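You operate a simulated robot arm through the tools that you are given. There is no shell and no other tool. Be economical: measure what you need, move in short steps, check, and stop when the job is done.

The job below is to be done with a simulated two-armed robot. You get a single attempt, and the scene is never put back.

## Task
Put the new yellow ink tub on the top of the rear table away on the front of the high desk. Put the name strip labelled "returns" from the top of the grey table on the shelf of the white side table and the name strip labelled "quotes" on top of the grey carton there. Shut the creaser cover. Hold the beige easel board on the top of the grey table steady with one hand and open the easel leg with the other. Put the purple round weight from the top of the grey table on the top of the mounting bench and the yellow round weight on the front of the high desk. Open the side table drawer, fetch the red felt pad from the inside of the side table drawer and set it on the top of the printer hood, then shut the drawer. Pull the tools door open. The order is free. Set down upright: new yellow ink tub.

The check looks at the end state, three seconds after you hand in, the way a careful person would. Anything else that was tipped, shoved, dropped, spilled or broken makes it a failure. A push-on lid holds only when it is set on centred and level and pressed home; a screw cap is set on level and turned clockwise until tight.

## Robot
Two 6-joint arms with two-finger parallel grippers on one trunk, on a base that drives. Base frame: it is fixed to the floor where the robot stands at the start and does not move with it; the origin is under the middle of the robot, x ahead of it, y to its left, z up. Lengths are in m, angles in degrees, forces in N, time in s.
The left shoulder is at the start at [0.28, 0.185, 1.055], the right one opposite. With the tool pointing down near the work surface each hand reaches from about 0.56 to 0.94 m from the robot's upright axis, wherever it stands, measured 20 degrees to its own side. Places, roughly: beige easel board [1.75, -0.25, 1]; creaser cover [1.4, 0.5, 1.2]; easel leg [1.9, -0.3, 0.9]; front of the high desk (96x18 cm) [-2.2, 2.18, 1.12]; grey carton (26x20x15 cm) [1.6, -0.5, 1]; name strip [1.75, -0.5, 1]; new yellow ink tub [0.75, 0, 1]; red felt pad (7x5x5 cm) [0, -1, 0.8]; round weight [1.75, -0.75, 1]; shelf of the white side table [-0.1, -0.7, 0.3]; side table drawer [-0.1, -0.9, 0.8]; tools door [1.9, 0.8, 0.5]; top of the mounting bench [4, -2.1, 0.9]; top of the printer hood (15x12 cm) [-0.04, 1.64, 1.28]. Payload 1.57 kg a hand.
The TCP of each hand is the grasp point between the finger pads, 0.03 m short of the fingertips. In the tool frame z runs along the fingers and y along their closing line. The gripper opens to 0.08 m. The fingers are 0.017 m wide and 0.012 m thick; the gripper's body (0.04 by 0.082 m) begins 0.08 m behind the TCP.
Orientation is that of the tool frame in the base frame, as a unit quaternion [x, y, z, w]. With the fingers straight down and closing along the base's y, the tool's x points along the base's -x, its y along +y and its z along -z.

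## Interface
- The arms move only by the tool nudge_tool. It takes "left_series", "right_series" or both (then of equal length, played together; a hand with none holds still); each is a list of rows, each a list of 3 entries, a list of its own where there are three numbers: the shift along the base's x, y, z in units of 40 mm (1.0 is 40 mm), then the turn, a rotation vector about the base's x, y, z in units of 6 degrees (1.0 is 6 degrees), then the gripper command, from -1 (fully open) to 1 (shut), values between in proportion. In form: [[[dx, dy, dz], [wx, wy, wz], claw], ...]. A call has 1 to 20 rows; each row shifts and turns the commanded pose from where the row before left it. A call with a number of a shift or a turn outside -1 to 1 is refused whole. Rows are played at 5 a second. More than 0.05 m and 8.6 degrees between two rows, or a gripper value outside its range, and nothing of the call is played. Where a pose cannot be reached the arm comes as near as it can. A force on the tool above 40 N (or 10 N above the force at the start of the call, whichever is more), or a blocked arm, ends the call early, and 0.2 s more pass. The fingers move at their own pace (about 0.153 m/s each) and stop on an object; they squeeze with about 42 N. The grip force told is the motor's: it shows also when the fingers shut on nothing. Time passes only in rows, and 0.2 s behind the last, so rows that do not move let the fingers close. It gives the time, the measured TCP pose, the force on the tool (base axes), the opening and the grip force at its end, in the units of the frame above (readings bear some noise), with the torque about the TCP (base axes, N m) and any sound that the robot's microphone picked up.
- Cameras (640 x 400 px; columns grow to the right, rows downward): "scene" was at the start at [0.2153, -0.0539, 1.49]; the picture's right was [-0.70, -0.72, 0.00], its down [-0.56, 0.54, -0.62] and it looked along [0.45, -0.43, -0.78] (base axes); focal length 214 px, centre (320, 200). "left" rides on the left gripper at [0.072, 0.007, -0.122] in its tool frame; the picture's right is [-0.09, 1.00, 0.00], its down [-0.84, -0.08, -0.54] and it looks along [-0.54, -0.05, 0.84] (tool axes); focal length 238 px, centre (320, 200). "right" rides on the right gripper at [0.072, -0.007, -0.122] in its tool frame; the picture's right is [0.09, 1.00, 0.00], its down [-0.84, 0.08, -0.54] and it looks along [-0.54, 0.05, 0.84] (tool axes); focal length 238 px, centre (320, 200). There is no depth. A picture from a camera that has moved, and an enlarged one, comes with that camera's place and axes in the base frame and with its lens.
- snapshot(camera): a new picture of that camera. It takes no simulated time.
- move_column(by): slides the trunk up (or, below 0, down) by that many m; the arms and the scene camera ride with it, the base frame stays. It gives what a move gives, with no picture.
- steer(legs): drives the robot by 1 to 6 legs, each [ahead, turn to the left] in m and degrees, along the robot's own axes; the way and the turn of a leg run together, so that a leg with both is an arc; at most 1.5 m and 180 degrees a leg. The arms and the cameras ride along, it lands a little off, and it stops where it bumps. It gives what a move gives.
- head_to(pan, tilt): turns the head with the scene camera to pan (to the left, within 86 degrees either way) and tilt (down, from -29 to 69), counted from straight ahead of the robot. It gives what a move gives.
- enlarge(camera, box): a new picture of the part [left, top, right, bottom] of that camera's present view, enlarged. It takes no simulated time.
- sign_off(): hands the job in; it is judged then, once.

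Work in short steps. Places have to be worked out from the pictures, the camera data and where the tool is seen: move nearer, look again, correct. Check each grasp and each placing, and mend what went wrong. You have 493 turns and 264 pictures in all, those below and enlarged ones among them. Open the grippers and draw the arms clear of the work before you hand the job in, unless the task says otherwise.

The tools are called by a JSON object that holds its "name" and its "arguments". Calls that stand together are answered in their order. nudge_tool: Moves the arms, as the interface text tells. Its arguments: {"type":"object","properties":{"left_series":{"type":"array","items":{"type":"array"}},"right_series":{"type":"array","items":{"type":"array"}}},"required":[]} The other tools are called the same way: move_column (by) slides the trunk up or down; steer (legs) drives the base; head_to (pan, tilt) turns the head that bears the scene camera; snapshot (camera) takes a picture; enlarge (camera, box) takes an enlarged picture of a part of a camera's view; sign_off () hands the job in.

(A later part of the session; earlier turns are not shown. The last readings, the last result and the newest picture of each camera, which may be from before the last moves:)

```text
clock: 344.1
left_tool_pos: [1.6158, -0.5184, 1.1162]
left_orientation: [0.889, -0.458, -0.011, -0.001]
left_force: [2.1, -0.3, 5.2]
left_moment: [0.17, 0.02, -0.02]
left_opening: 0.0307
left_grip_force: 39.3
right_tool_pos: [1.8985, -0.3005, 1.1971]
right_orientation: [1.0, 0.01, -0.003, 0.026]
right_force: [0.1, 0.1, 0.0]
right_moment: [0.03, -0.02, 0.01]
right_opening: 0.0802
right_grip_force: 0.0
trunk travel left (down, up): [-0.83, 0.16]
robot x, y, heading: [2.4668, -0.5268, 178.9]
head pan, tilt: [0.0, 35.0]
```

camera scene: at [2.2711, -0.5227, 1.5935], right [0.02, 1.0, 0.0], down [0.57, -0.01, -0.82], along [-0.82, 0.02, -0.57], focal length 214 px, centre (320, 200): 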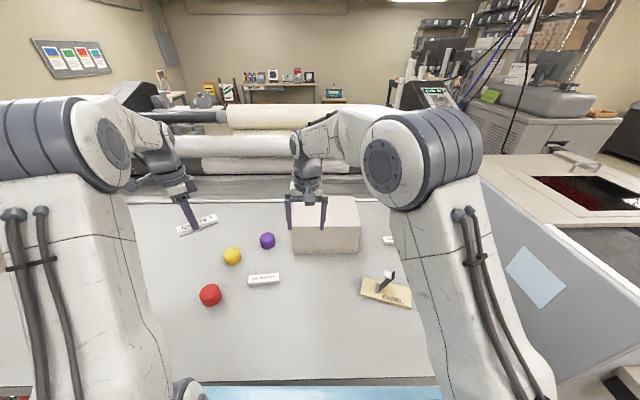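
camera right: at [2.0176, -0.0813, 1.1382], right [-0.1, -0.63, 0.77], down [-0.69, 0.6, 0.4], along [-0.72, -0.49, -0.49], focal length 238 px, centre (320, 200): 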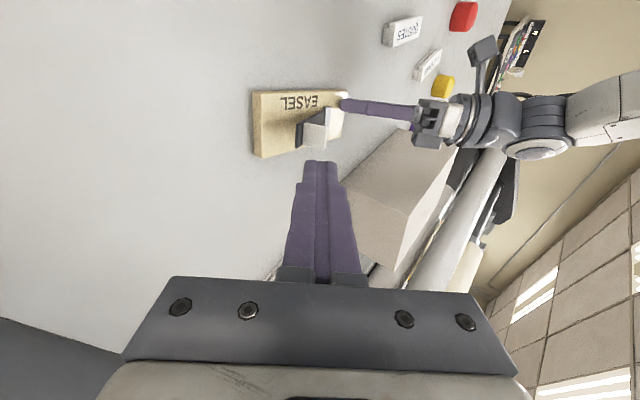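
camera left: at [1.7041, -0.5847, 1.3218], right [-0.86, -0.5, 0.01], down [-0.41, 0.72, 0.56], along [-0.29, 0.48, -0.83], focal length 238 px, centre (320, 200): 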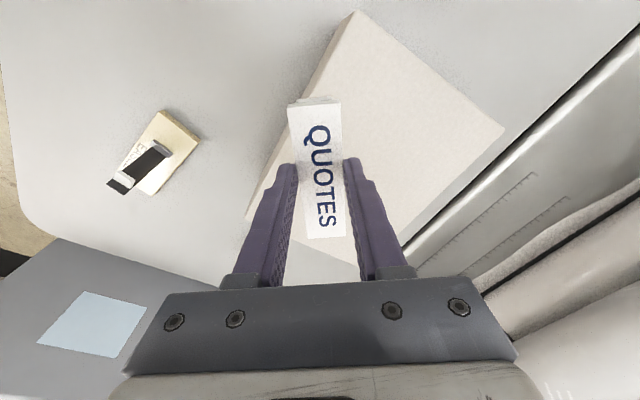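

Contact (5 N). Release and rise.

{"name": "nudge_tool", "arguments": {"left_series": [[[0, 0, 0], [0, 0, 0], -1], [[0, 0, 0], [0, 0, 0], -1], [[0, 0, 0.6], [0, 0, 0], -1], [[0, 0, 0.8], [0, 0, 0], -1], [[0, 0, 0.8], [0, 0, 0], -1]]}}

{"name": "snapshot", "arguments": {"camera": "left"}}

{"name": "enlarge", "arguments": {"camera": "scene", "box": [180, 180, 440, 340]}}

```text
clock: 345.3
left_tool_pos: [1.6153, -0.52, 1.2036]
left_orientation: [0.889, -0.457, -0.012, 0.0]
left_force: [0.3, 0.4, 0.7]
left_moment: [-0.01, 0.04, 0.01]
left_opening: 0.0799
left_grip_force: 0.0
right_tool_pos: [1.8987, -0.2999, 1.1948]
right_orientation: [1.0, 0.01, -0.003, 0.026]
right_force: [0.2, 0.0, -0.7]
right_moment: [-0.02, -0.02, -0.03]
right_opening: 0.08
right_grip_force: 0.0
trunk travel left (down, up): [-0.83, 0.16]
robot x, y, heading: [2.4671, -0.5236, 179.0]
head pan, tilt: [0.0, 35.0]
```

```text
130 pictures are left
camera left: at [1.6538, -0.583, 1.3229], right [-0.86, -0.5, 0.01], down [-0.41, 0.72, 0.56], along [-0.29, 0.48, -0.83], focal length 238 px, centre (320, 200)
```

left: 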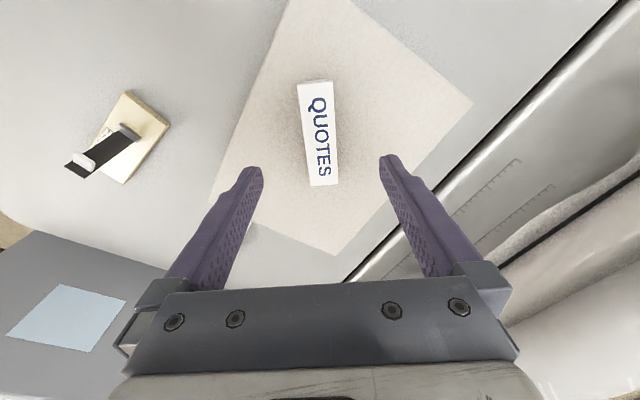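

```text
2.46 times, centred on (310, 260) of scene
camera zoom: at [2.2207, -0.5216, 1.5935], right [0.02, 1.0, 0.0], down [0.57, -0.01, -0.82], along [-0.82, 0.02, -0.57], focal length 528 px, centre (345, 52)
```

zoom: 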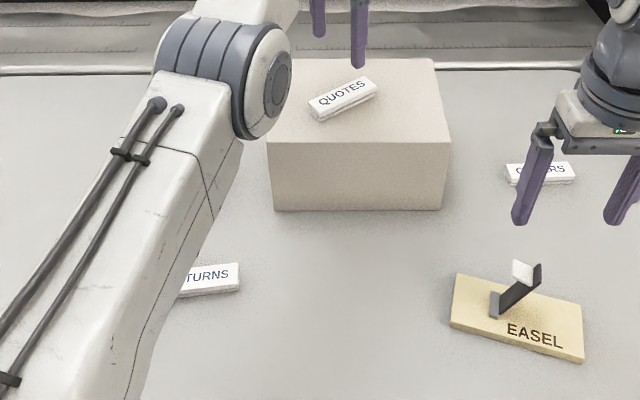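

Quotes lies on the carton. Next the purple weight: I move the left hand above it and look.

{"name": "nudge_tool", "arguments": {"left_series": [[[0.1, -0.9, 0], [0, 0, 0.5], -1], [[0.1, -0.9, 0], [0, 0, 0.5], -1], [[0.1, -0.9, 0], [0, 0, 0.5], -1], [[0.1, -0.9, 0], [0, 0, 0.5], -1], [[0.1, -0.9, 0], [0, 0, 0.5], -1], [[0.1, -0.75, 0], [0, 0, 0.5], -1]]}}

{"name": "snapshot", "arguments": {"camera": "left"}}

{"name": "snapshot", "arguments": {"camera": "scene"}}

```text
clock: 346.7
left_tool_pos: [1.6407, -0.7302, 1.2038]
left_orientation: [0.95, -0.312, -0.011, 0.002]
left_force: [0.0, 0.1, -0.8]
left_moment: [0.01, 0.0, 0.03]
left_opening: 0.0798
left_grip_force: 0.0
right_tool_pos: [1.9, -0.3006, 1.196]
right_orientation: [1.0, 0.008, -0.003, 0.025]
right_force: [-0.8, -0.8, -0.4]
right_moment: [-0.02, -0.03, -0.01]
right_opening: 0.0801
right_grip_force: 0.3
trunk travel left (down, up): [-0.83, 0.16]
robot x, y, heading: [2.4644, -0.5243, 178.9]
head pan, tilt: [0.0, 35.0]
```

```text
128 pictures are left
camera left: at [1.6957, -0.7792, 1.3238], right [-0.67, -0.75, 0.01], down [-0.62, 0.56, 0.56], along [-0.42, 0.36, -0.83], focal length 238 px, centre (320, 200)
```

left: 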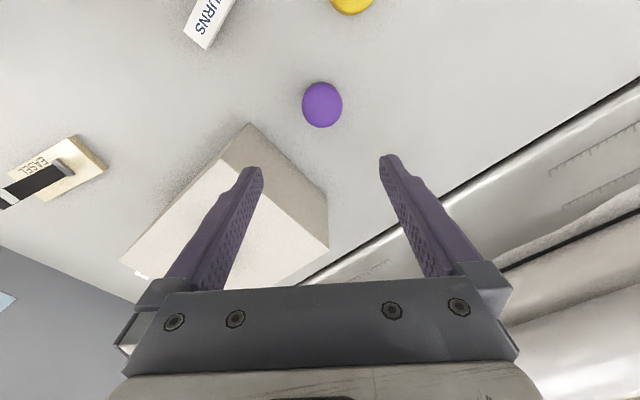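

```text
127 pictures are left
camera scene: at [2.2207, -0.5216, 1.5935], right [0.02, 1.0, 0.0], down [0.57, -0.01, -0.82], along [-0.82, 0.02, -0.57], focal length 214 px, centre (320, 200)
```

scene: 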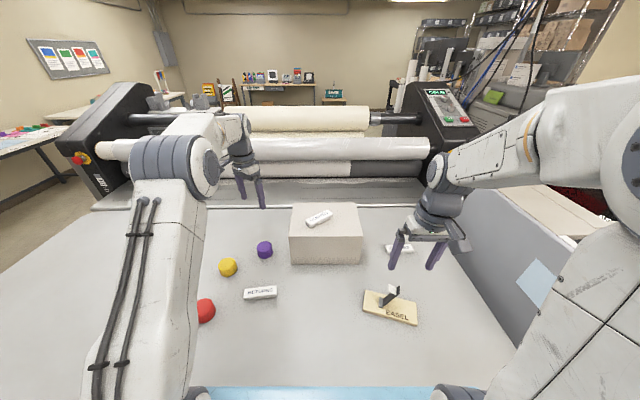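

Purple weight centre ≈(1.636,−0.733), ⌀≈5.7 cm. I descend and grip.

{"name": "nudge_tool", "arguments": {"left_series": [[[-0.1, -0.07, -1], [0, 0, 0], -1], [[0, 0, -1], [0, 0, 0], -1], [[0, 0, -1], [0, 0, 0], -1], [[0, 0, -1], [0, 0, 0], -1], [[0, 0, -1], [0, 0, 0], -1], [[0, 0, -0.5], [0, 0, 0], -1], [[0, 0, -0.4], [0, 0, 0], -1], [[0, 0, 0], [0, 0, 0], 1], [[0, 0, 0], [0, 0, 0], 1], [[0, 0, 0], [0, 0, 0], 1]]}}

{"name": "snapshot", "arguments": {"camera": "left"}}

```text
clock: 348.9
left_tool_pos: [1.636, -0.7327, 0.9649]
left_orientation: [0.95, -0.313, -0.01, 0.001]
left_force: [0.1, 0.0, -0.8]
left_moment: [-0.02, 0.02, 0.01]
left_opening: 0.0579
left_grip_force: 42.1
right_tool_pos: [1.8985, -0.3007, 1.1971]
right_orientation: [1.0, 0.01, -0.003, 0.025]
right_force: [-0.6, 0.2, -0.4]
right_moment: [0.0, 0.0, -0.02]
right_opening: 0.0801
right_grip_force: 0.1
trunk travel left (down, up): [-0.83, 0.16]
robot x, y, heading: [2.4678, -0.5224, 179.1]
head pan, tilt: [0.0, 35.0]
```

```text
126 pictures are left
camera left: at [1.6912, -0.7823, 1.0868], right [-0.67, -0.75, 0.01], down [-0.62, 0.56, 0.56], along [-0.42, 0.36, -0.83], focal length 238 px, centre (320, 200)
```

left: 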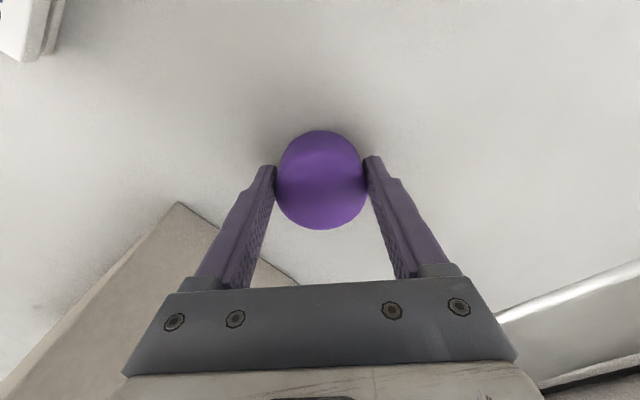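

Gripped. I lift it, back away from the table and turn south-east to view the mounting bench.

{"name": "nudge_tool", "arguments": {"left_series": [[[0, 0, 0.8], [0, 0, 0], 1], [[0, 0, 1], [0, 0, 0], 1], [[0, 0, 1], [0, 0, 0], 1], [[0, 0, 1], [0, 0, 0], 1], [[0, 0, 1], [0, 0, 0], 1], [[0, 0, 1], [0, 0, 0], 1]]}}

{"name": "steer", "arguments": {"legs": [[-0.45, 0], [0, 125]]}}

{"name": "head_to", "arguments": {"pan": 0, "tilt": 25}}

{"name": "snapshot", "arguments": {"camera": "scene"}}

```text
clock: 350.3
left_tool_pos: [1.6346, -0.7331, 1.2009]
left_orientation: [0.95, -0.313, -0.01, 0.001]
left_force: [0.3, 0.0, -4.1]
left_moment: [-0.03, 0.0, 0.0]
left_opening: 0.0581
left_grip_force: 42.1
right_tool_pos: [1.8983, -0.3009, 1.1969]
right_orientation: [1.0, 0.009, -0.002, 0.026]
right_force: [0.1, 0.0, 0.0]
right_moment: [0.01, -0.02, -0.02]
right_opening: 0.0801
right_grip_force: 0.0
trunk travel left (down, up): [-0.83, 0.16]
robot x, y, heading: [2.4669, -0.5272, 178.9]
head pan, tilt: [0.0, 35.0]
```

```text
clock: 358.1
left_tool_pos: [3.5585, -1.0978, 1.2012]
left_orientation: [0.718, 0.696, -0.004, 0.008]
left_force: [-0.4, 0.6, -3.1]
left_moment: [0.02, 0.03, 0.01]
left_opening: 0.0579
left_grip_force: 41.9
right_tool_pos: [3.0526, -1.1286, 1.1954]
right_orientation: [0.456, 0.89, 0.021, 0.015]
right_force: [-0.5, -0.4, 0.8]
right_moment: [-0.02, 0.02, -0.03]
right_opening: 0.0803
right_grip_force: 0.1
trunk travel left (down, up): [-0.83, 0.16]
robot x, y, heading: [2.9105, -0.5307, -56.1]
head pan, tilt: [0.0, 35.0]
```

```text
clock: 358.8
left_tool_pos: [3.5572, -1.0977, 1.2003]
left_orientation: [0.718, 0.696, -0.003, 0.008]
left_force: [0.7, -1.0, -4.2]
left_moment: [0.06, 0.02, -0.03]
left_opening: 0.0579
left_grip_force: 42.3
right_tool_pos: [3.0527, -1.1274, 1.197]
right_orientation: [0.455, 0.89, 0.022, 0.014]
right_force: [0.9, 0.1, -0.4]
right_moment: [-0.02, 0.0, -0.01]
right_opening: 0.0799
right_grip_force: 0.0
trunk travel left (down, up): [-0.83, 0.16]
robot x, y, heading: [2.9131, -0.5276, -56.2]
head pan, tilt: [0.0, 25.0]
```

```text
125 pictures are left
camera scene: at [3.0528, -0.7435, 1.6092], right [-0.83, -0.56, 0.0], down [-0.23, 0.35, -0.91], along [0.5, -0.75, -0.42], focal length 214 px, centre (320, 200)
```

scene: 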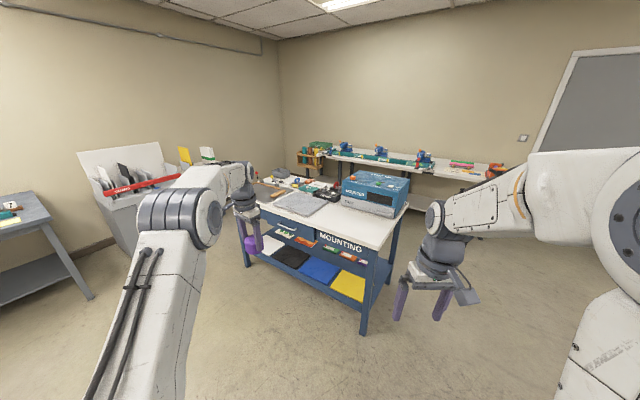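

The mounting bench has its front edge along y≈−1.63, x 3.35–4.3. I zoom in to find a free spot.

{"name": "enlarge", "arguments": {"camera": "scene", "box": [220, 140, 430, 270]}}

```text
3.05 times, centred on (325, 205) of scene
camera zoom: at [3.0528, -0.7435, 1.6092], right [-0.83, -0.56, 0.0], down [-0.23, 0.35, -0.91], along [0.5, -0.75, -0.42], focal length 654 px, centre (305, 185)
```

zoom: 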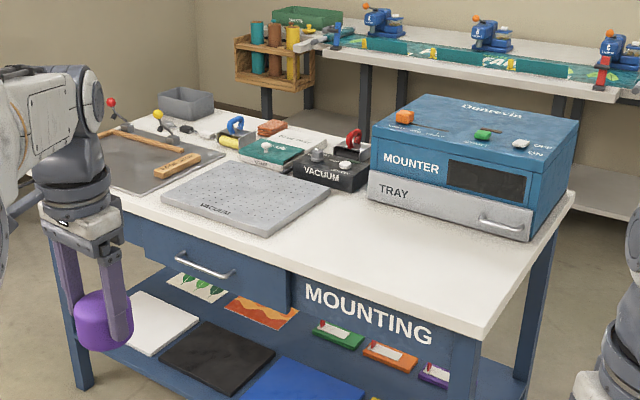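

Free spot at the front right of the bench ≈(3.52,−1.78). I drive to (3.3,−1.05) facing it.

{"name": "steer", "arguments": {"legs": [[0, 3], [0.62, 0], [0, -37]]}}

{"name": "head_to", "arguments": {"pan": 10, "tilt": 40}}

{"name": "snapshot", "arguments": {"camera": "scene"}}

{"name": "snapshot", "arguments": {"camera": "left"}}

```text
clock: 364.5
left_tool_pos: [3.4897, -1.8676, 1.1998]
left_orientation: [0.894, 0.448, -0.006, 0.008]
left_force: [0.1, -0.4, -3.4]
left_moment: [0.02, 0.0, -0.01]
left_opening: 0.0581
left_grip_force: 42.0
right_tool_pos: [3.0583, -1.6021, 1.196]
right_orientation: [0.701, 0.712, 0.016, 0.02]
right_force: [-0.5, -0.2, 0.1]
right_moment: [0.0, 0.01, 0.02]
right_opening: 0.08
right_grip_force: 0.1
trunk travel left (down, up): [-0.83, 0.16]
robot x, y, heading: [3.2828, -1.0359, -91.4]
head pan, tilt: [0.0, 25.0]
```

```text
clock: 365.3
left_tool_pos: [3.4884, -1.8673, 1.1998]
left_orientation: [0.894, 0.448, -0.006, 0.007]
left_force: [-1.1, -0.3, -4.0]
left_moment: [0.0, -0.02, -0.01]
left_opening: 0.0579
left_grip_force: 42.0
right_tool_pos: [3.0578, -1.6023, 1.1965]
right_orientation: [0.701, 0.713, 0.017, 0.02]
right_force: [0.2, 0.0, 0.2]
right_moment: [-0.01, 0.02, -0.02]
right_opening: 0.0798
right_grip_force: 0.0
trunk travel left (down, up): [-0.83, 0.16]
robot x, y, heading: [3.2861, -1.0339, -91.2]
head pan, tilt: [10.0, 40.0]
```

```text
123 pictures are left
camera scene: at [3.2938, -1.2796, 1.586], right [-0.99, -0.15, 0.0], down [-0.1, 0.64, -0.77], along [0.12, -0.76, -0.64], focal length 214 px, centre (320, 200)
```

scene: 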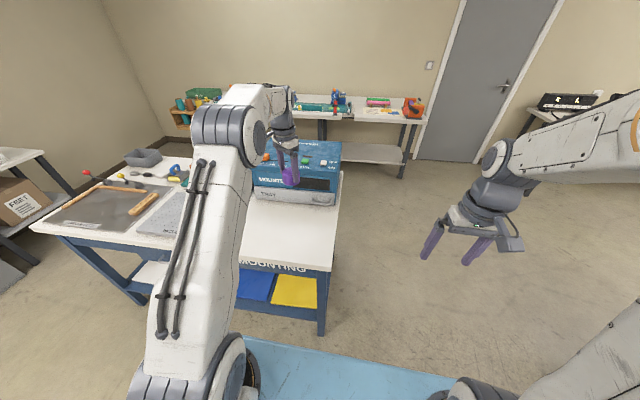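

```text
122 pictures are left
camera left: at [3.5373, -1.8123, 1.3203], right [0.74, -0.67, 0.01], down [-0.56, -0.61, 0.56], along [-0.36, -0.42, -0.83], focal length 238 px, centre (320, 200)
```

left: 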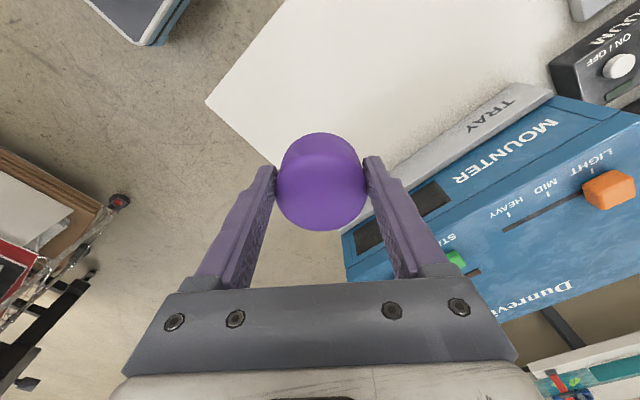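

Bench corner ≈(3.33,−1.73), tray front ≈−2.0. I shift to (3.50,−1.84) and lower toward the surface.

{"name": "nudge_tool", "arguments": {"left_series": [[[0.25, 0.65, 0], [0, 0, 0], 1], [[0, 0, -0.9], [0, 0, 0], 1], [[0, 0, -0.9], [0, 0, 0], 1], [[0, 0, -0.9], [0, 0, 0], 1], [[0, 0, -0.9], [0, 0, 0], 1], [[0, 0, -0.9], [0, 0, 0], 1], [[0, 0, -0.9], [0, 0, 0], 1], [[0, 0, -0.7], [0, 0, 0], 1]]}}

{"name": "snapshot", "arguments": {"camera": "left"}}

```text
clock: 367.1
left_tool_pos: [3.4999, -1.8433, 0.9573]
left_orientation: [0.894, 0.449, -0.006, 0.008]
left_force: [0.4, -0.2, -3.8]
left_moment: [0.02, -0.02, -0.01]
left_opening: 0.0581
left_grip_force: 41.7
right_tool_pos: [3.058, -1.6019, 1.1966]
right_orientation: [0.701, 0.713, 0.016, 0.019]
right_force: [0.6, -1.1, -0.4]
right_moment: [0.03, 0.01, 0.01]
right_opening: 0.0798
right_grip_force: 0.0
trunk travel left (down, up): [-0.83, 0.16]
robot x, y, heading: [3.2855, -1.033, -91.1]
head pan, tilt: [10.0, 40.0]
```

```text
121 pictures are left
camera left: at [3.5474, -1.7868, 1.0771], right [0.74, -0.67, 0.01], down [-0.56, -0.61, 0.56], along [-0.36, -0.42, -0.83], focal length 238 px, centre (320, 200)
```

left: 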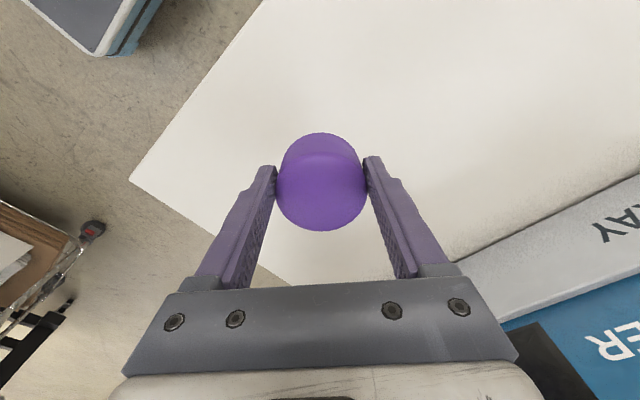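

{"name": "nudge_tool", "arguments": {"left_series": [[[0, 0, -0.2], [0, 0, 0], 1], [[0, 0, -0.15], [0, 0, 0], 1], [[0, 0, -0.1], [0, 0, 0], 1], [[0, 0, -0.1], [0, 0, 0], 1]]}}

```text
clock: 368.1
left_tool_pos: [3.4998, -1.8412, 0.933]
left_orientation: [0.893, 0.449, -0.006, 0.008]
left_force: [0.1, 0.2, -3.3]
left_moment: [-0.01, 0.02, 0.01]
left_opening: 0.0579
left_grip_force: 41.5
right_tool_pos: [3.0578, -1.6027, 1.1964]
right_orientation: [0.701, 0.713, 0.016, 0.02]
right_force: [0.1, 0.0, 0.1]
right_moment: [0.02, 0.0, 0.04]
right_opening: 0.08
right_grip_force: 0.0
trunk travel left (down, up): [-0.83, 0.16]
robot x, y, heading: [3.2833, -1.0346, -91.3]
head pan, tilt: [10.0, 40.0]
```

No contact yet at 0.933; I continue down in small steps.

{"name": "nudge_tool", "arguments": {"left_series": [[[0, 0, -0.1], [0, 0, 0], 1], [[0, 0, -0.1], [0, 0, 0], 1], [[0, 0, -0.1], [0, 0, 0], 1]]}}

```text
clock: 368.9
left_tool_pos: [3.5002, -1.8423, 0.9211]
left_orientation: [0.894, 0.448, -0.005, 0.009]
left_force: [0.0, -0.1, -3.0]
left_moment: [-0.02, -0.01, -0.02]
left_opening: 0.0582
left_grip_force: 42.2
right_tool_pos: [3.0585, -1.6032, 1.1968]
right_orientation: [0.701, 0.713, 0.017, 0.02]
right_force: [0.9, 0.6, 0.4]
right_moment: [-0.01, 0.01, -0.02]
right_opening: 0.0799
right_grip_force: 0.1
trunk travel left (down, up): [-0.83, 0.16]
robot x, y, heading: [3.2832, -1.0325, -91.3]
head pan, tilt: [10.0, 40.0]
```

{"name": "snapshot", "arguments": {"camera": "left"}}

{"name": "nudge_tool", "arguments": {"left_series": [[[0, 0, -0.1], [0, 0, 0], 1], [[0, 0, -0.1], [0, 0, 0], 1], [[0, 0, -0.1], [0, 0, 0], 1]]}}

```text
120 pictures are left
camera left: at [3.5482, -1.7862, 1.0413], right [0.74, -0.67, 0.01], down [-0.56, -0.61, 0.56], along [-0.36, -0.42, -0.83], focal length 238 px, centre (320, 200)
```

left: 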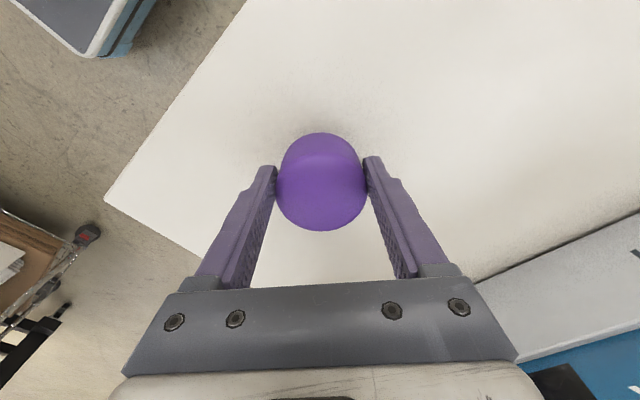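

```text
clock: 369.7
left_tool_pos: [3.4993, -1.841, 0.9097]
left_orientation: [0.894, 0.449, -0.005, 0.008]
left_force: [-0.5, -0.4, -3.4]
left_moment: [-0.02, -0.02, 0.0]
left_opening: 0.0578
left_grip_force: 42.4
right_tool_pos: [3.0576, -1.6036, 1.196]
right_orientation: [0.701, 0.713, 0.016, 0.02]
right_force: [-0.6, -0.1, -0.6]
right_moment: [-0.01, -0.01, -0.02]
right_opening: 0.08
right_grip_force: 0.0
trunk travel left (down, up): [-0.83, 0.16]
robot x, y, heading: [3.2848, -1.0348, -91.4]
head pan, tilt: [10.0, 40.0]
```

Still free; the bench is lower than assumed. Continue.

{"name": "nudge_tool", "arguments": {"left_series": [[[0, 0, -0.1], [0, 0, 0], 1], [[0, 0, -0.1], [0, 0, 0], 1], [[0, 0, -0.1], [0, 0, 0], 1], [[0, 0, -0.1], [0, 0, 0], 1]]}}

```text
clock: 370.4
left_tool_pos: [3.4982, -1.8425, 0.907]
left_orientation: [0.894, 0.448, -0.005, 0.008]
left_force: [-0.5, 10.0, 19.4]
left_moment: [0.2, 0.59, -0.24]
left_opening: 0.058
left_grip_force: 41.9
right_tool_pos: [3.0574, -1.6009, 1.1974]
right_orientation: [0.701, 0.713, 0.015, 0.02]
right_force: [0.1, 0.6, 0.3]
right_moment: [-0.02, -0.01, 0.0]
right_opening: 0.0799
right_grip_force: 0.0
trunk travel left (down, up): [-0.83, 0.16]
robot x, y, heading: [3.2818, -1.0345, -91.1]
head pan, tilt: [10.0, 40.0]
stopped in row 3 (left hand): the force on the tool passed its limit at 46 N (the readings are from after the stop); the commanded pose is now the measured one
```

Contact at TCP z≈0.907. I release and rise.

{"name": "nudge_tool", "arguments": {"left_series": [[[0, 0, 0.05], [0, 0, 0], 1], [[0, 0, 0], [0, 0, 0], -1], [[0, 0, 0], [0, 0, 0], -1], [[0, 0, 0.7], [0, 0, 0], -1], [[0, 0, 0.9], [0, 0, 0], -1], [[0, 0, 0.9], [0, 0, 0], -1], [[0, 0, 0.9], [0, 0, 0], -1], [[0, 0, 0.9], [0, 0, 0], -1], [[0, 0, 0.9], [0, 0, 0], -1], [[0, 0, 0.9], [0, 0, 0], -1], [[0, 0, 0.9], [0, 0, 0], -1]]}}

{"name": "snapshot", "arguments": {"camera": "left"}}

```text
clock: 372.8
left_tool_pos: [3.4991, -1.8445, 1.1886]
left_orientation: [0.893, 0.45, -0.006, 0.009]
left_force: [-0.1, 0.1, -0.1]
left_moment: [0.01, -0.02, 0.01]
left_opening: 0.08
left_grip_force: 0.0
right_tool_pos: [3.0576, -1.6026, 1.1977]
right_orientation: [0.7, 0.714, 0.015, 0.02]
right_force: [-0.3, 1.3, -0.4]
right_moment: [0.0, 0.02, 0.0]
right_opening: 0.08
right_grip_force: 0.1
trunk travel left (down, up): [-0.83, 0.16]
robot x, y, heading: [3.2858, -1.0332, -91.1]
head pan, tilt: [10.0, 40.0]
```

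```text
119 pictures are left
camera left: at [3.548, -1.7886, 1.3069], right [0.74, -0.67, 0.01], down [-0.56, -0.61, 0.56], along [-0.36, -0.42, -0.83], focal length 238 px, centre (320, 200)
```

left: 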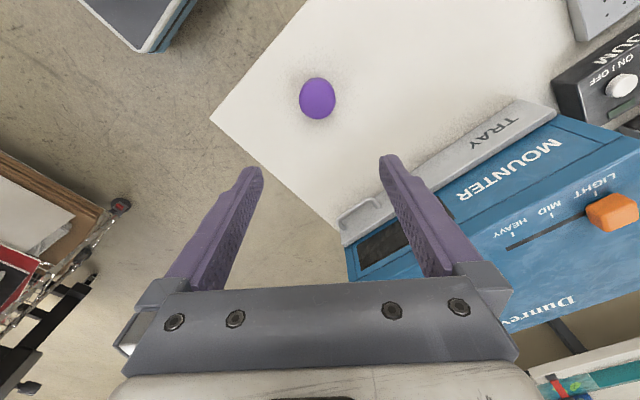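

Purple weight stands on the bench. I return to the grey table for the yellow weight.

{"name": "steer", "arguments": {"legs": [[-0.4, 0], [0, -89], [0.78, 0]]}}

{"name": "snapshot", "arguments": {"camera": "left"}}

```text
clock: 383.0
left_tool_pos: [1.6887, -0.8468, 1.1868]
left_orientation: [0.95, -0.311, -0.012, 0.002]
left_force: [1.2, 0.4, -0.3]
left_moment: [0.0, 0.04, -0.01]
left_opening: 0.08
left_grip_force: 0.1
right_tool_pos: [1.9291, -0.4025, 1.1973]
right_orientation: [1.0, 0.012, -0.003, 0.025]
right_force: [0.6, -0.3, 0.8]
right_moment: [0.0, 0.0, 0.02]
right_opening: 0.0802
right_grip_force: 0.1
trunk travel left (down, up): [-0.83, 0.16]
robot x, y, heading: [2.4998, -0.6255, 179.2]
head pan, tilt: [10.0, 40.0]
```

```text
118 pictures are left
camera left: at [1.7455, -0.8954, 1.3063], right [-0.66, -0.75, 0.01], down [-0.62, 0.56, 0.56], along [-0.42, 0.36, -0.83], focal length 238 px, centre (320, 200)
```

left: 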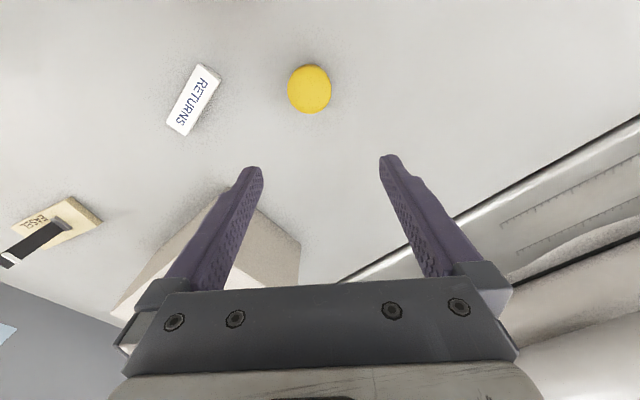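

Yellow weight at ≈(1.714,−0.853). I descend and grip it.

{"name": "nudge_tool", "arguments": {"left_series": [[[0.63, -0.16, -0.4], [0, 0, 0], -1], [[0, 0, -1], [0, 0, 0], -1], [[0, 0, -1], [0, 0, 0], -1], [[0, 0, -1], [0, 0, 0], -1], [[0, 0, -1], [0, 0, 0], -1], [[0, 0, -0.7], [0, 0, 0], -1], [[0, 0, -0.4], [0, 0, 0], -1], [[0, 0, 0], [0, 0, 0], 1], [[0, 0, 0], [0, 0, 0], 1], [[0, 0, 0], [0, 0, 0], 1]]}}

{"name": "snapshot", "arguments": {"camera": "left"}}

```text
clock: 385.2
left_tool_pos: [1.7141, -0.8534, 0.9666]
left_orientation: [0.951, -0.31, -0.011, 0.002]
left_force: [-0.1, 0.4, -0.8]
left_moment: [0.0, -0.03, 0.0]
left_opening: 0.0583
left_grip_force: 42.4
right_tool_pos: [1.9281, -0.4026, 1.1974]
right_orientation: [1.0, 0.013, -0.002, 0.025]
right_force: [-0.5, 0.2, -0.5]
right_moment: [-0.02, 0.03, 0.0]
right_opening: 0.0801
right_grip_force: 0.1
trunk travel left (down, up): [-0.83, 0.16]
robot x, y, heading: [2.4967, -0.6235, 179.0]
head pan, tilt: [10.0, 40.0]
```

```text
117 pictures are left
camera left: at [1.7702, -0.9024, 1.0865], right [-0.66, -0.75, 0.01], down [-0.62, 0.56, 0.56], along [-0.42, 0.36, -0.83], focal length 238 px, centre (320, 200)
```

left: 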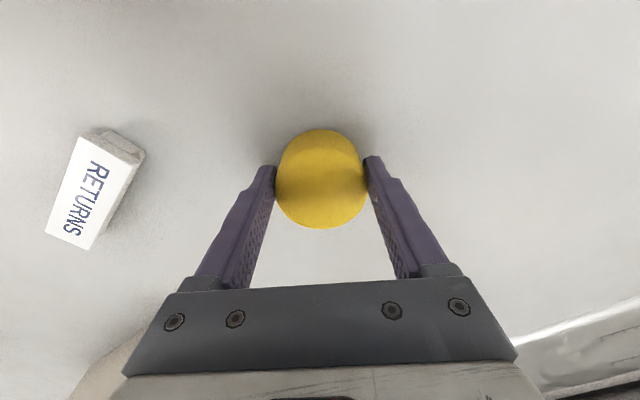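

Gripped. I lift and reposition (backing, so hands stay clear of the creaser's wing) to heading 218° so the right hand can take the "returns" strip across its width.

{"name": "nudge_tool", "arguments": {"left_series": [[[0, 0, 0.8], [0, 0, 0], 1], [[0, 0, 1], [0, 0, 0], 1], [[0, 0, 1], [0, 0, 0], 1], [[0, 0, 1], [0, 0, 0], 1], [[0, 0, 1], [0, 0, 0], 1], [[0, 0, 1], [0, 0, 0], 1]]}}

{"name": "steer", "arguments": {"legs": [[-0.3, 0], [0, 91], [-0.33, 0], [0, -52], [0.21, 0]]}}

{"name": "snapshot", "arguments": {"camera": "right"}}

{"name": "head_to", "arguments": {"pan": -15, "tilt": 40}}

{"name": "snapshot", "arguments": {"camera": "scene"}}

```text
clock: 386.6
left_tool_pos: [1.7152, -0.8529, 1.2001]
left_orientation: [0.95, -0.311, -0.01, 0.002]
left_force: [0.3, 0.3, -3.6]
left_moment: [-0.05, -0.06, -0.01]
left_opening: 0.0581
left_grip_force: 41.7
right_tool_pos: [1.9281, -0.4021, 1.1964]
right_orientation: [1.0, 0.012, -0.002, 0.026]
right_force: [-1.0, -1.0, 0.4]
right_moment: [-0.03, 0.0, 0.01]
right_opening: 0.0803
right_grip_force: 0.1
trunk travel left (down, up): [-0.83, 0.16]
robot x, y, heading: [2.499, -0.6223, 179.5]
head pan, tilt: [10.0, 40.0]
```

```text
clock: 397.8
left_tool_pos: [2.1537, -1.0867, 1.1999]
left_orientation: [1.0, 0.014, -0.01, 0.005]
left_force: [-0.1, 0.1, -2.9]
left_moment: [-0.01, -0.01, 0.01]
left_opening: 0.0581
left_grip_force: 42.0
right_tool_pos: [2.0465, -0.6004, 1.1969]
right_orientation: [0.942, 0.334, 0.006, 0.025]
right_force: [-0.1, -1.3, 0.8]
right_moment: [0.01, 0.01, -0.04]
right_opening: 0.0799
right_grip_force: 0.1
trunk travel left (down, up): [-0.83, 0.16]
robot x, y, heading: [2.6299, -0.4294, -143.2]
head pan, tilt: [10.0, 40.0]
```

```text
116 pictures are left
camera right: at [2.0942, -0.5438, 1.3163], right [0.7, -0.71, 0.05], down [-0.62, -0.56, 0.55], along [-0.36, -0.42, -0.83], focal length 238 px, centre (320, 200)
```

right: 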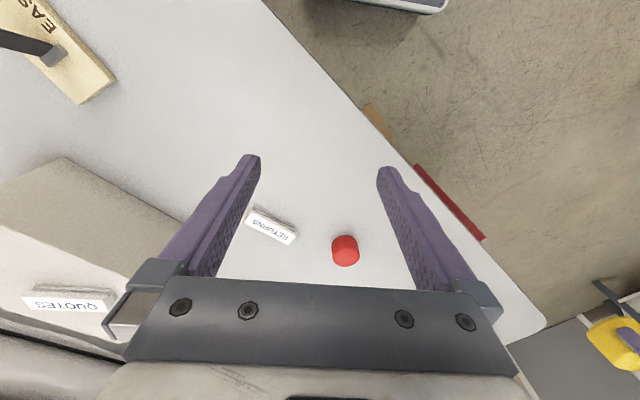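

```text
clock: 398.7
left_tool_pos: [2.1542, -1.087, 1.1994]
left_orientation: [1.0, 0.014, -0.009, 0.005]
left_force: [-0.8, 0.7, -4.2]
left_moment: [-0.03, -0.02, 0.02]
left_opening: 0.0581
left_grip_force: 42.3
right_tool_pos: [2.0453, -0.6009, 1.1961]
right_orientation: [0.942, 0.335, 0.006, 0.025]
right_force: [-0.3, 0.5, 0.8]
right_moment: [-0.01, -0.01, -0.02]
right_opening: 0.0799
right_grip_force: 0.0
trunk travel left (down, up): [-0.83, 0.16]
robot x, y, heading: [2.635, -0.4247, -143.5]
head pan, tilt: [-15.0, 40.0]
```

```text
115 pictures are left
camera scene: at [2.426, -0.5558, 1.5859], right [-0.37, 0.93, 0.0], down [0.6, 0.24, -0.77], along [-0.71, -0.28, -0.64], focal length 214 px, centre (320, 200)
```

scene: 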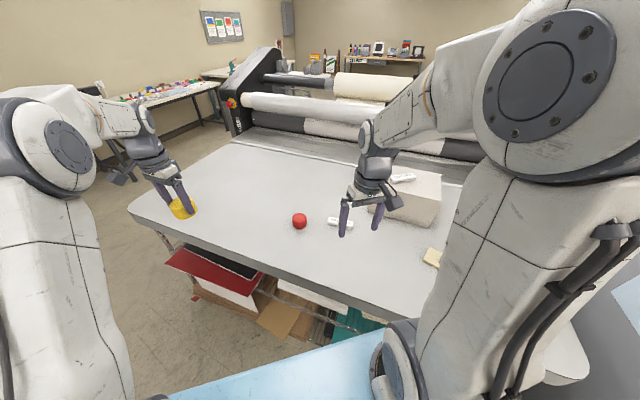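

Strip centre ≈(1.815,−0.712). I move the right hand there with +56° yaw.

{"name": "nudge_tool", "arguments": {"right_series": [[[-0.575, -0.275, 0], [0.04, 0.027, 0.94], -1], [[-0.575, -0.275, 0], [0.04, 0.027, 0.94], -1], [[-0.575, -0.275, 0], [0.04, 0.027, 0.94], -1], [[-0.575, -0.275, 0], [0.04, 0.027, 0.94], -1], [[-0.575, -0.275, 0], [0.04, 0.027, 0.94], -1], [[-0.575, -0.275, 0], [0.04, 0.027, 0.94], -1], [[-0.575, -0.275, 0], [0.04, 0.027, 0.94], -1], [[-0.575, -0.275, 0], [0.04, 0.027, 0.94], -1], [[-0.575, -0.275, 0], [0.04, 0.027, 0.94], -1], [[-0.575, -0.275, 0], [0.04, 0.027, 0.94], -1]]}}

{"name": "snapshot", "arguments": {"camera": "right"}}

```text
clock: 400.9
left_tool_pos: [2.1526, -1.086, 1.1995]
left_orientation: [1.0, 0.014, -0.009, 0.005]
left_force: [-0.8, 0.3, -2.9]
left_moment: [0.0, -0.01, 0.02]
left_opening: 0.0579
left_grip_force: 42.2
right_tool_pos: [1.8158, -0.7091, 1.1983]
right_orientation: [0.672, 0.741, 0.01, -0.004]
right_force: [-0.9, 0.0, -0.1]
right_moment: [-0.03, -0.01, -0.03]
right_opening: 0.0802
right_grip_force: 0.0
trunk travel left (down, up): [-0.83, 0.16]
robot x, y, heading: [2.6337, -0.4273, -143.0]
head pan, tilt: [-15.0, 40.0]
```

```text
114 pictures are left
camera right: at [1.8016, -0.6397, 1.3198], right [0.98, 0.19, 0.01], down [0.15, -0.84, 0.53], along [0.11, -0.51, -0.85], focal length 238 px, centre (320, 200)
```

right: 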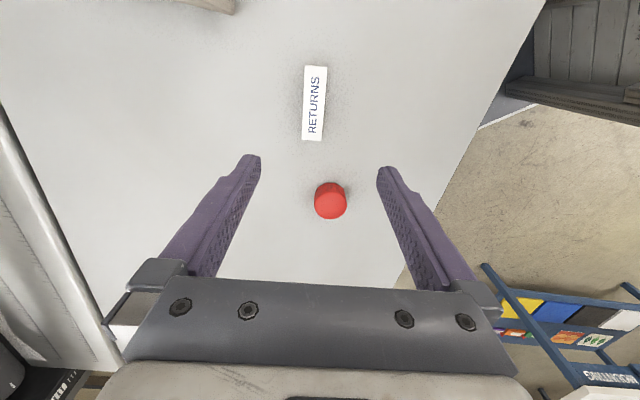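

Aligned. Small correction, descend and grip.

{"name": "nudge_tool", "arguments": {"right_series": [[[-0.15, 0.22, -0.5], [0, 0, -0.3], -1], [[0, 0, -1], [0, 0, 0], -1], [[0, 0, -1], [0, 0, 0], -1], [[0, 0, -1], [0, 0, 0], -1], [[0, 0, -1], [0, 0, 0], -1], [[0, 0, -0.8], [0, 0, 0], -1], [[0, 0, -0.5], [0, 0, 0], -1], [[0, 0, 0], [0, 0, 0], 1], [[0, 0, 0], [0, 0, 0], 1], [[0, 0, 0], [0, 0, 0], 1]]}}

{"name": "snapshot", "arguments": {"camera": "right"}}

```text
clock: 403.1
left_tool_pos: [2.154, -1.0861, 1.1989]
left_orientation: [1.0, 0.013, -0.009, 0.005]
left_force: [-0.2, -1.0, -4.6]
left_moment: [-0.03, -0.05, 0.02]
left_opening: 0.0575
left_grip_force: 41.7
right_tool_pos: [1.811, -0.702, 0.9648]
right_orientation: [0.684, 0.729, 0.01, -0.004]
right_force: [0.3, 0.5, 0.1]
right_moment: [-0.01, 0.02, -0.02]
right_opening: 0.0308
right_grip_force: 39.4
trunk travel left (down, up): [-0.83, 0.16]
robot x, y, heading: [2.6302, -0.4251, -143.2]
head pan, tilt: [-15.0, 40.0]
```

```text
113 pictures are left
camera right: at [1.7985, -0.6317, 1.0872], right [0.99, 0.16, 0.01], down [0.13, -0.84, 0.53], along [0.09, -0.52, -0.85], focal length 238 px, centre (320, 200)
```

right: 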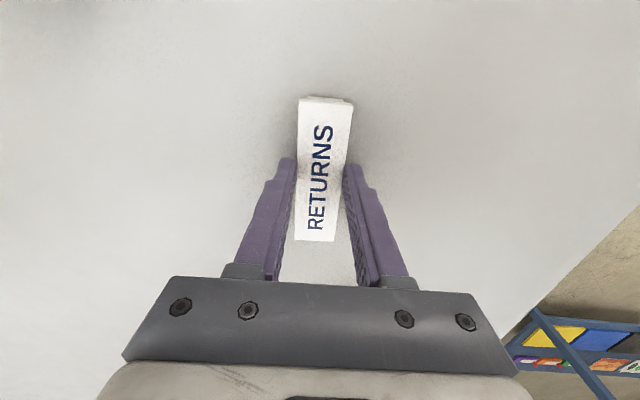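

Returns strip gripped. I lift it, back off and drive south along x≈2.75, then look west for the route to the side table.

{"name": "nudge_tool", "arguments": {"right_series": [[[0, 0, 0.8], [0, 0, 0], 1], [[0, 0, 1], [0, 0, 0], 1], [[0, 0, 1], [0, 0, 0], 1], [[0, 0, 1], [0, 0, 0], 1], [[0, 0, 1], [0, 0, 0], 1], [[0, 0, 1], [0, 0, 0], 1], [[0.9, 0.5, 0], [0, 0, -0.5], 1], [[0.9, 0.5, 0], [0, 0, -0.5], 1], [[0.9, 0.5, 0], [0, 0, -0.5], 1], [[0.9, 0.5, 0], [0, 0, -0.5], 1]]}}

{"name": "steer", "arguments": {"legs": [[-0.16, 0], [0, 53], [1.1, 0], [1.0, 0], [0, -60]]}}

{"name": "head_to", "arguments": {"pan": -10, "tilt": 25}}

{"name": "snapshot", "arguments": {"camera": "scene"}}

```text
clock: 405.3
left_tool_pos: [2.1529, -1.0864, 1.1995]
left_orientation: [1.0, 0.013, -0.009, 0.005]
left_force: [-0.1, -0.1, -3.1]
left_moment: [0.01, -0.07, 0.04]
left_opening: 0.058
left_grip_force: 42.1
right_tool_pos: [1.9538, -0.623, 1.1981]
right_orientation: [0.757, 0.653, 0.011, -0.002]
right_force: [0.8, 0.0, -1.4]
right_moment: [0.03, -0.02, 0.03]
right_opening: 0.0309
right_grip_force: 39.5
trunk travel left (down, up): [-0.83, 0.16]
robot x, y, heading: [2.631, -0.4307, -143.5]
head pan, tilt: [-15.0, 40.0]
```

```text
clock: 421.8
left_tool_pos: [2.1658, -3.0079, 1.199]
left_orientation: [0.998, -0.066, -0.009, 0.005]
left_force: [0.7, 0.2, -2.6]
left_moment: [-0.01, -0.04, -0.02]
left_opening: 0.0578
left_grip_force: 42.0
right_tool_pos: [2.0405, -2.519, 1.1976]
right_orientation: [0.805, 0.592, 0.012, -0.002]
right_force: [0.6, 0.1, -0.5]
right_moment: [-0.01, -0.01, -0.01]
right_opening: 0.0306
right_grip_force: 40.1
trunk travel left (down, up): [-0.83, 0.16]
robot x, y, heading: [2.7408, -2.4298, -152.4]
head pan, tilt: [-15.0, 40.0]
```

```text
clock: 422.6
left_tool_pos: [2.1658, -3.0069, 1.1989]
left_orientation: [0.998, -0.066, -0.008, 0.003]
left_force: [-0.2, 0.5, -4.1]
left_moment: [0.01, 0.01, -0.01]
left_opening: 0.058
left_grip_force: 41.9
right_tool_pos: [2.0411, -2.5181, 1.1978]
right_orientation: [0.805, 0.593, 0.011, -0.002]
right_force: [-0.2, -0.3, -0.7]
right_moment: [-0.01, 0.01, 0.01]
right_opening: 0.0306
right_grip_force: 39.9
trunk travel left (down, up): [-0.83, 0.16]
robot x, y, heading: [2.7392, -2.4329, -152.4]
head pan, tilt: [-10.0, 25.0]
```

```text
112 pictures are left
camera scene: at [2.5127, -2.5344, 1.6092], right [-0.3, 0.95, 0.0], down [0.4, 0.13, -0.91], along [-0.86, -0.28, -0.42], focal length 214 px, centre (320, 200)
```

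scene: 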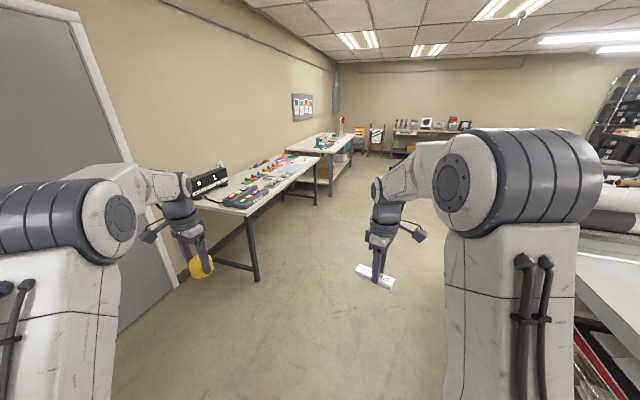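

Clear corridor west between the tables and the printer. I drive along y≈−2.5 to x≈−1.2 and look at the side table.

{"name": "steer", "arguments": {"legs": [[0, -27], [1.5, 0], [1.5, 0], [0.9, 0], [0, -110]]}}

{"name": "head_to", "arguments": {"pan": 0, "tilt": 25}}

{"name": "snapshot", "arguments": {"camera": "scene"}}

```text
clock: 447.3
left_tool_pos: [-1.2174, -1.7986, 1.1987]
left_orientation: [-0.348, 0.938, 0.009, 0.006]
left_force: [-0.5, -0.3, -2.8]
left_moment: [-0.02, 0.03, 0.0]
left_opening: 0.0577
left_grip_force: 41.8
right_tool_pos: [-0.7703, -2.0311, 1.1973]
right_orientation: [0.871, -0.492, 0.007, 0.01]
right_force: [1.2, 0.0, -0.5]
right_moment: [0.01, -0.02, 0.01]
right_opening: 0.0307
right_grip_force: 40.0
trunk travel left (down, up): [-0.83, 0.16]
robot x, y, heading: [-1.1666, -2.6117, 76.3]
head pan, tilt: [-10.0, 25.0]
```

```text
clock: 448.1
left_tool_pos: [-1.2167, -1.7975, 1.1993]
left_orientation: [-0.348, 0.937, 0.007, 0.006]
left_force: [-0.3, 0.5, -3.8]
left_moment: [-0.03, 0.0, 0.01]
left_opening: 0.0581
left_grip_force: 42.0
right_tool_pos: [-0.7694, -2.03, 1.1989]
right_orientation: [0.87, -0.493, 0.007, 0.01]
right_force: [-0.1, -0.3, 0.1]
right_moment: [0.01, -0.02, -0.01]
right_opening: 0.0306
right_grip_force: 39.7
trunk travel left (down, up): [-0.83, 0.16]
robot x, y, heading: [-1.1699, -2.6162, 76.2]
head pan, tilt: [0.0, 25.0]
```

```text
111 pictures are left
camera scene: at [-1.1088, -2.3683, 1.6093], right [0.97, -0.24, 0.0], down [-0.1, -0.41, -0.91], along [0.22, 0.88, -0.42], focal length 214 px, centre (320, 200)
```

scene: 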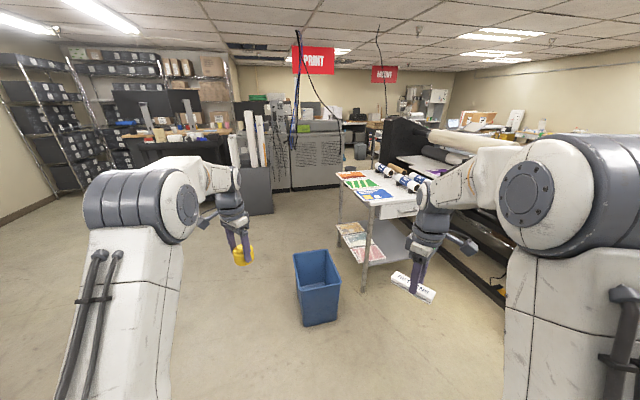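

The drawer (with handle) is on the table's south side. I zoom in.

{"name": "enlarge", "arguments": {"camera": "scene", "box": [280, 150, 450, 330]}}

```text
2.22 times, centred on (365, 240) of scene
camera zoom: at [-1.1088, -2.3683, 1.6093], right [0.97, -0.24, 0.0], down [-0.1, -0.41, -0.91], along [0.22, 0.88, -0.42], focal length 477 px, centre (220, 111)
```

zoom: 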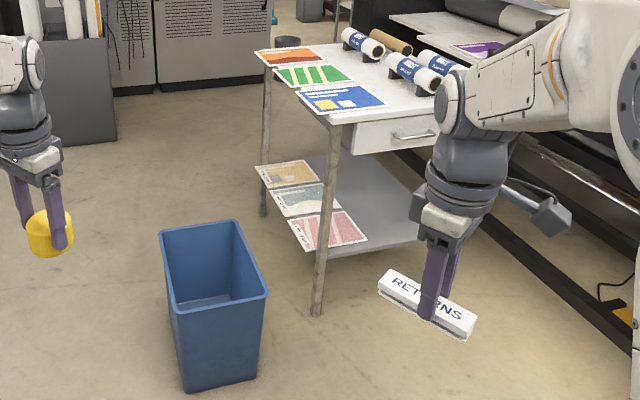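

So: table x −0.37…0.23, y −1.1…−0.35, top ≈0.91; drawer faces south; shelf free in the middle. I drive to (−0.12,−1.95) facing north.

{"name": "steer", "arguments": {"legs": [[0, -44], [1.24, 0], [0, 58]]}}

{"name": "head_to", "arguments": {"pan": 0, "tilt": 40}}

{"name": "snapshot", "arguments": {"camera": "scene"}}

```text
clock: 455.9
left_tool_pos: [0.4229, -1.4086, 1.1983]
left_orientation: [0.049, 0.999, 0.003, 0.009]
left_force: [0.3, -0.4, -3.9]
left_moment: [0.01, 0.02, 0.03]
left_opening: 0.0577
left_grip_force: 42.2
right_tool_pos: [0.5624, -1.8995, 1.1948]
right_orientation: [-0.606, 0.795, -0.004, -0.019]
right_force: [1.0, -3.5, -0.2]
right_moment: [0.45, 0.08, -0.05]
right_opening: 0.0309
right_grip_force: 39.9
trunk travel left (down, up): [-0.83, 0.16]
robot x, y, heading: [-0.1328, -1.9989, 29.5]
head pan, tilt: [0.0, 25.0]
stopped in leg 2: the force on the tool passed its limit at 89 N (the readings are from after the stop); the commanded pose is now the measured one
```

```text
clock: 456.7
left_tool_pos: [0.4248, -1.4084, 1.1984]
left_orientation: [0.049, 0.999, 0.006, 0.009]
left_force: [-0.6, -0.2, -3.3]
left_moment: [0.02, 0.04, 0.01]
left_opening: 0.058
left_grip_force: 41.7
right_tool_pos: [0.5624, -1.8988, 1.1967]
right_orientation: [-0.606, 0.795, -0.003, -0.021]
right_force: [2.8, -9.5, -1.3]
right_moment: [1.09, 0.33, -0.13]
right_opening: 0.031
right_grip_force: 39.9
trunk travel left (down, up): [-0.83, 0.16]
robot x, y, heading: [-0.1282, -2.0007, 29.1]
head pan, tilt: [0.0, 40.0]
```

```text
109 pictures are left
camera scene: at [0.0823, -1.8845, 1.586], right [0.49, -0.87, 0.0], down [-0.56, -0.31, -0.77], along [0.67, 0.38, -0.64], focal length 214 px, centre (320, 200)
```

scene: 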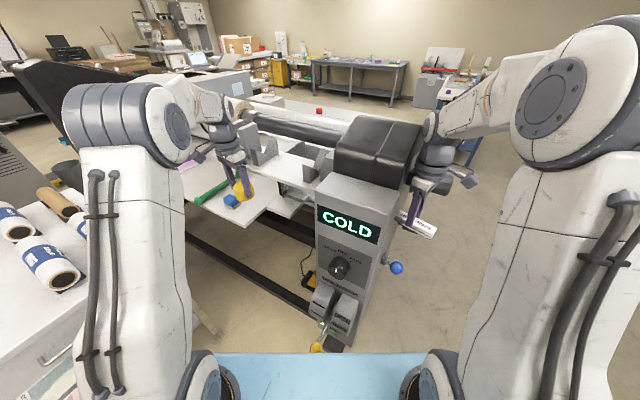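

The right hand bumped the laminator's south-end housing. I reverse and inspect the strip and the surroundings.

{"name": "steer", "arguments": {"legs": [[-0.35, 0]]}}

{"name": "snapshot", "arguments": {"camera": "scene"}}

{"name": "snapshot", "arguments": {"camera": "right"}}

```text
clock: 458.9
left_tool_pos: [0.1186, -1.5756, 1.1986]
left_orientation: [0.046, 0.999, 0.004, 0.009]
left_force: [-0.8, -0.6, -2.7]
left_moment: [0.01, 0.03, 0.02]
left_opening: 0.0578
left_grip_force: 42.3
right_tool_pos: [0.2597, -2.0681, 1.1964]
right_orientation: [-0.609, 0.793, -0.004, -0.019]
right_force: [-0.6, -0.8, -0.3]
right_moment: [-0.05, -0.02, 0.01]
right_opening: 0.0307
right_grip_force: 39.8
trunk travel left (down, up): [-0.83, 0.16]
robot x, y, heading: [-0.4348, -2.1714, 29.7]
head pan, tilt: [0.0, 40.0]
```

```text
108 pictures are left
camera scene: at [-0.2211, -2.0538, 1.5859], right [0.49, -0.87, 0.0], down [-0.56, -0.32, -0.77], along [0.67, 0.38, -0.64], focal length 214 px, centre (320, 200)
```

scene: 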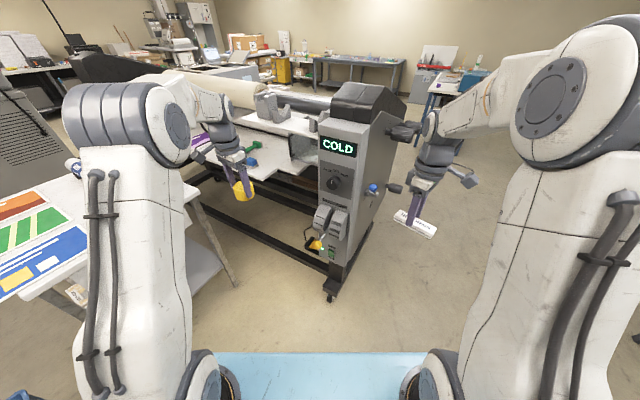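

```text
107 pictures are left
camera right: at [0.25, -2.1332, 1.3195], right [-0.99, 0.17, 0.02], down [0.16, 0.84, 0.51], along [0.07, 0.51, -0.86], focal length 238 px, centre (320, 200)
```

right: 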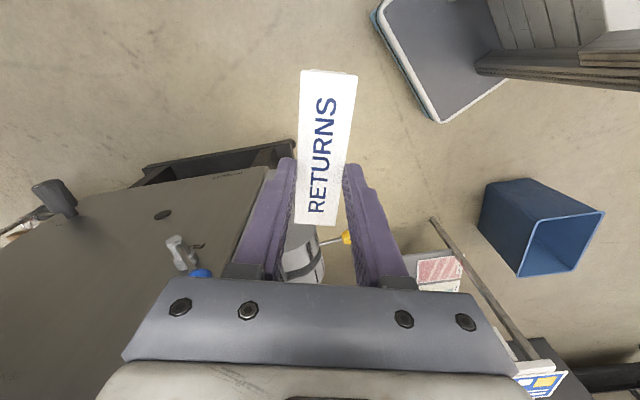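

Strip still held. I move only slightly forward and turn to face north at x≈−0.3, keeping clear of the laminator.

{"name": "steer", "arguments": {"legs": [[0.13, 0], [0, 60]]}}

{"name": "head_to", "arguments": {"pan": -10, "tilt": 45}}

{"name": "snapshot", "arguments": {"camera": "scene"}}

```text
clock: 461.1
left_tool_pos: [0.1042, -1.4166, 1.1968]
left_orientation: [-0.052, 0.999, 0.005, 0.007]
left_force: [0.2, -0.1, -3.5]
left_moment: [0.0, 0.02, 0.05]
left_opening: 0.0578
left_grip_force: 41.9
right_tool_pos: [0.3394, -1.8826, 1.1966]
right_orientation: [-0.674, 0.738, -0.013, -0.025]
right_force: [-0.3, -3.8, 0.2]
right_moment: [0.52, -0.04, -0.13]
right_opening: 0.0307
right_grip_force: 39.9
trunk travel left (down, up): [-0.83, 0.16]
robot x, y, heading: [-0.3223, -2.1102, 40.3]
head pan, tilt: [0.0, 40.0]
stopped in leg 2: the force on the tool passed its limit at 126 N (the readings are from after the stop); the commanded pose is now the measured one
```

```text
clock: 461.9
left_tool_pos: [0.1036, -1.4172, 1.1977]
left_orientation: [-0.05, 0.999, 0.005, 0.006]
left_force: [-1.3, 0.7, -3.3]
left_moment: [0.01, 0.03, -0.01]
left_opening: 0.0577
left_grip_force: 42.1
right_tool_pos: [0.3391, -1.8818, 1.1973]
right_orientation: [-0.675, 0.738, -0.011, -0.026]
right_force: [-0.6, -10.1, 0.3]
right_moment: [1.07, 0.05, -0.28]
right_opening: 0.031
right_grip_force: 40.0
trunk travel left (down, up): [-0.83, 0.16]
robot x, y, heading: [-0.3252, -2.1088, 40.5]
head pan, tilt: [-10.0, 45.0]
```

```text
106 pictures are left
camera scene: at [-0.1313, -1.9669, 1.5788], right [0.51, -0.86, 0.0], down [-0.61, -0.36, -0.71], along [0.61, 0.36, -0.71], focal length 214 px, centre (320, 200)
```

scene: 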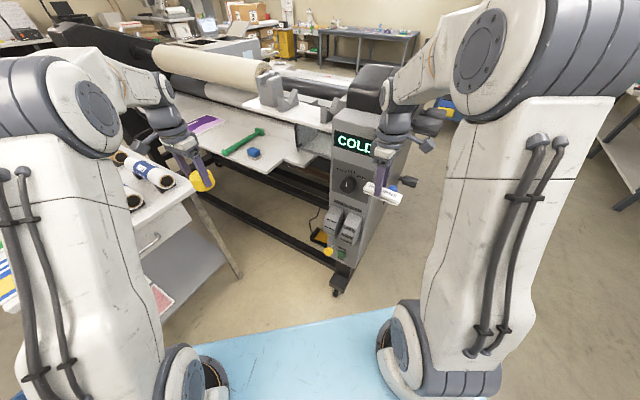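

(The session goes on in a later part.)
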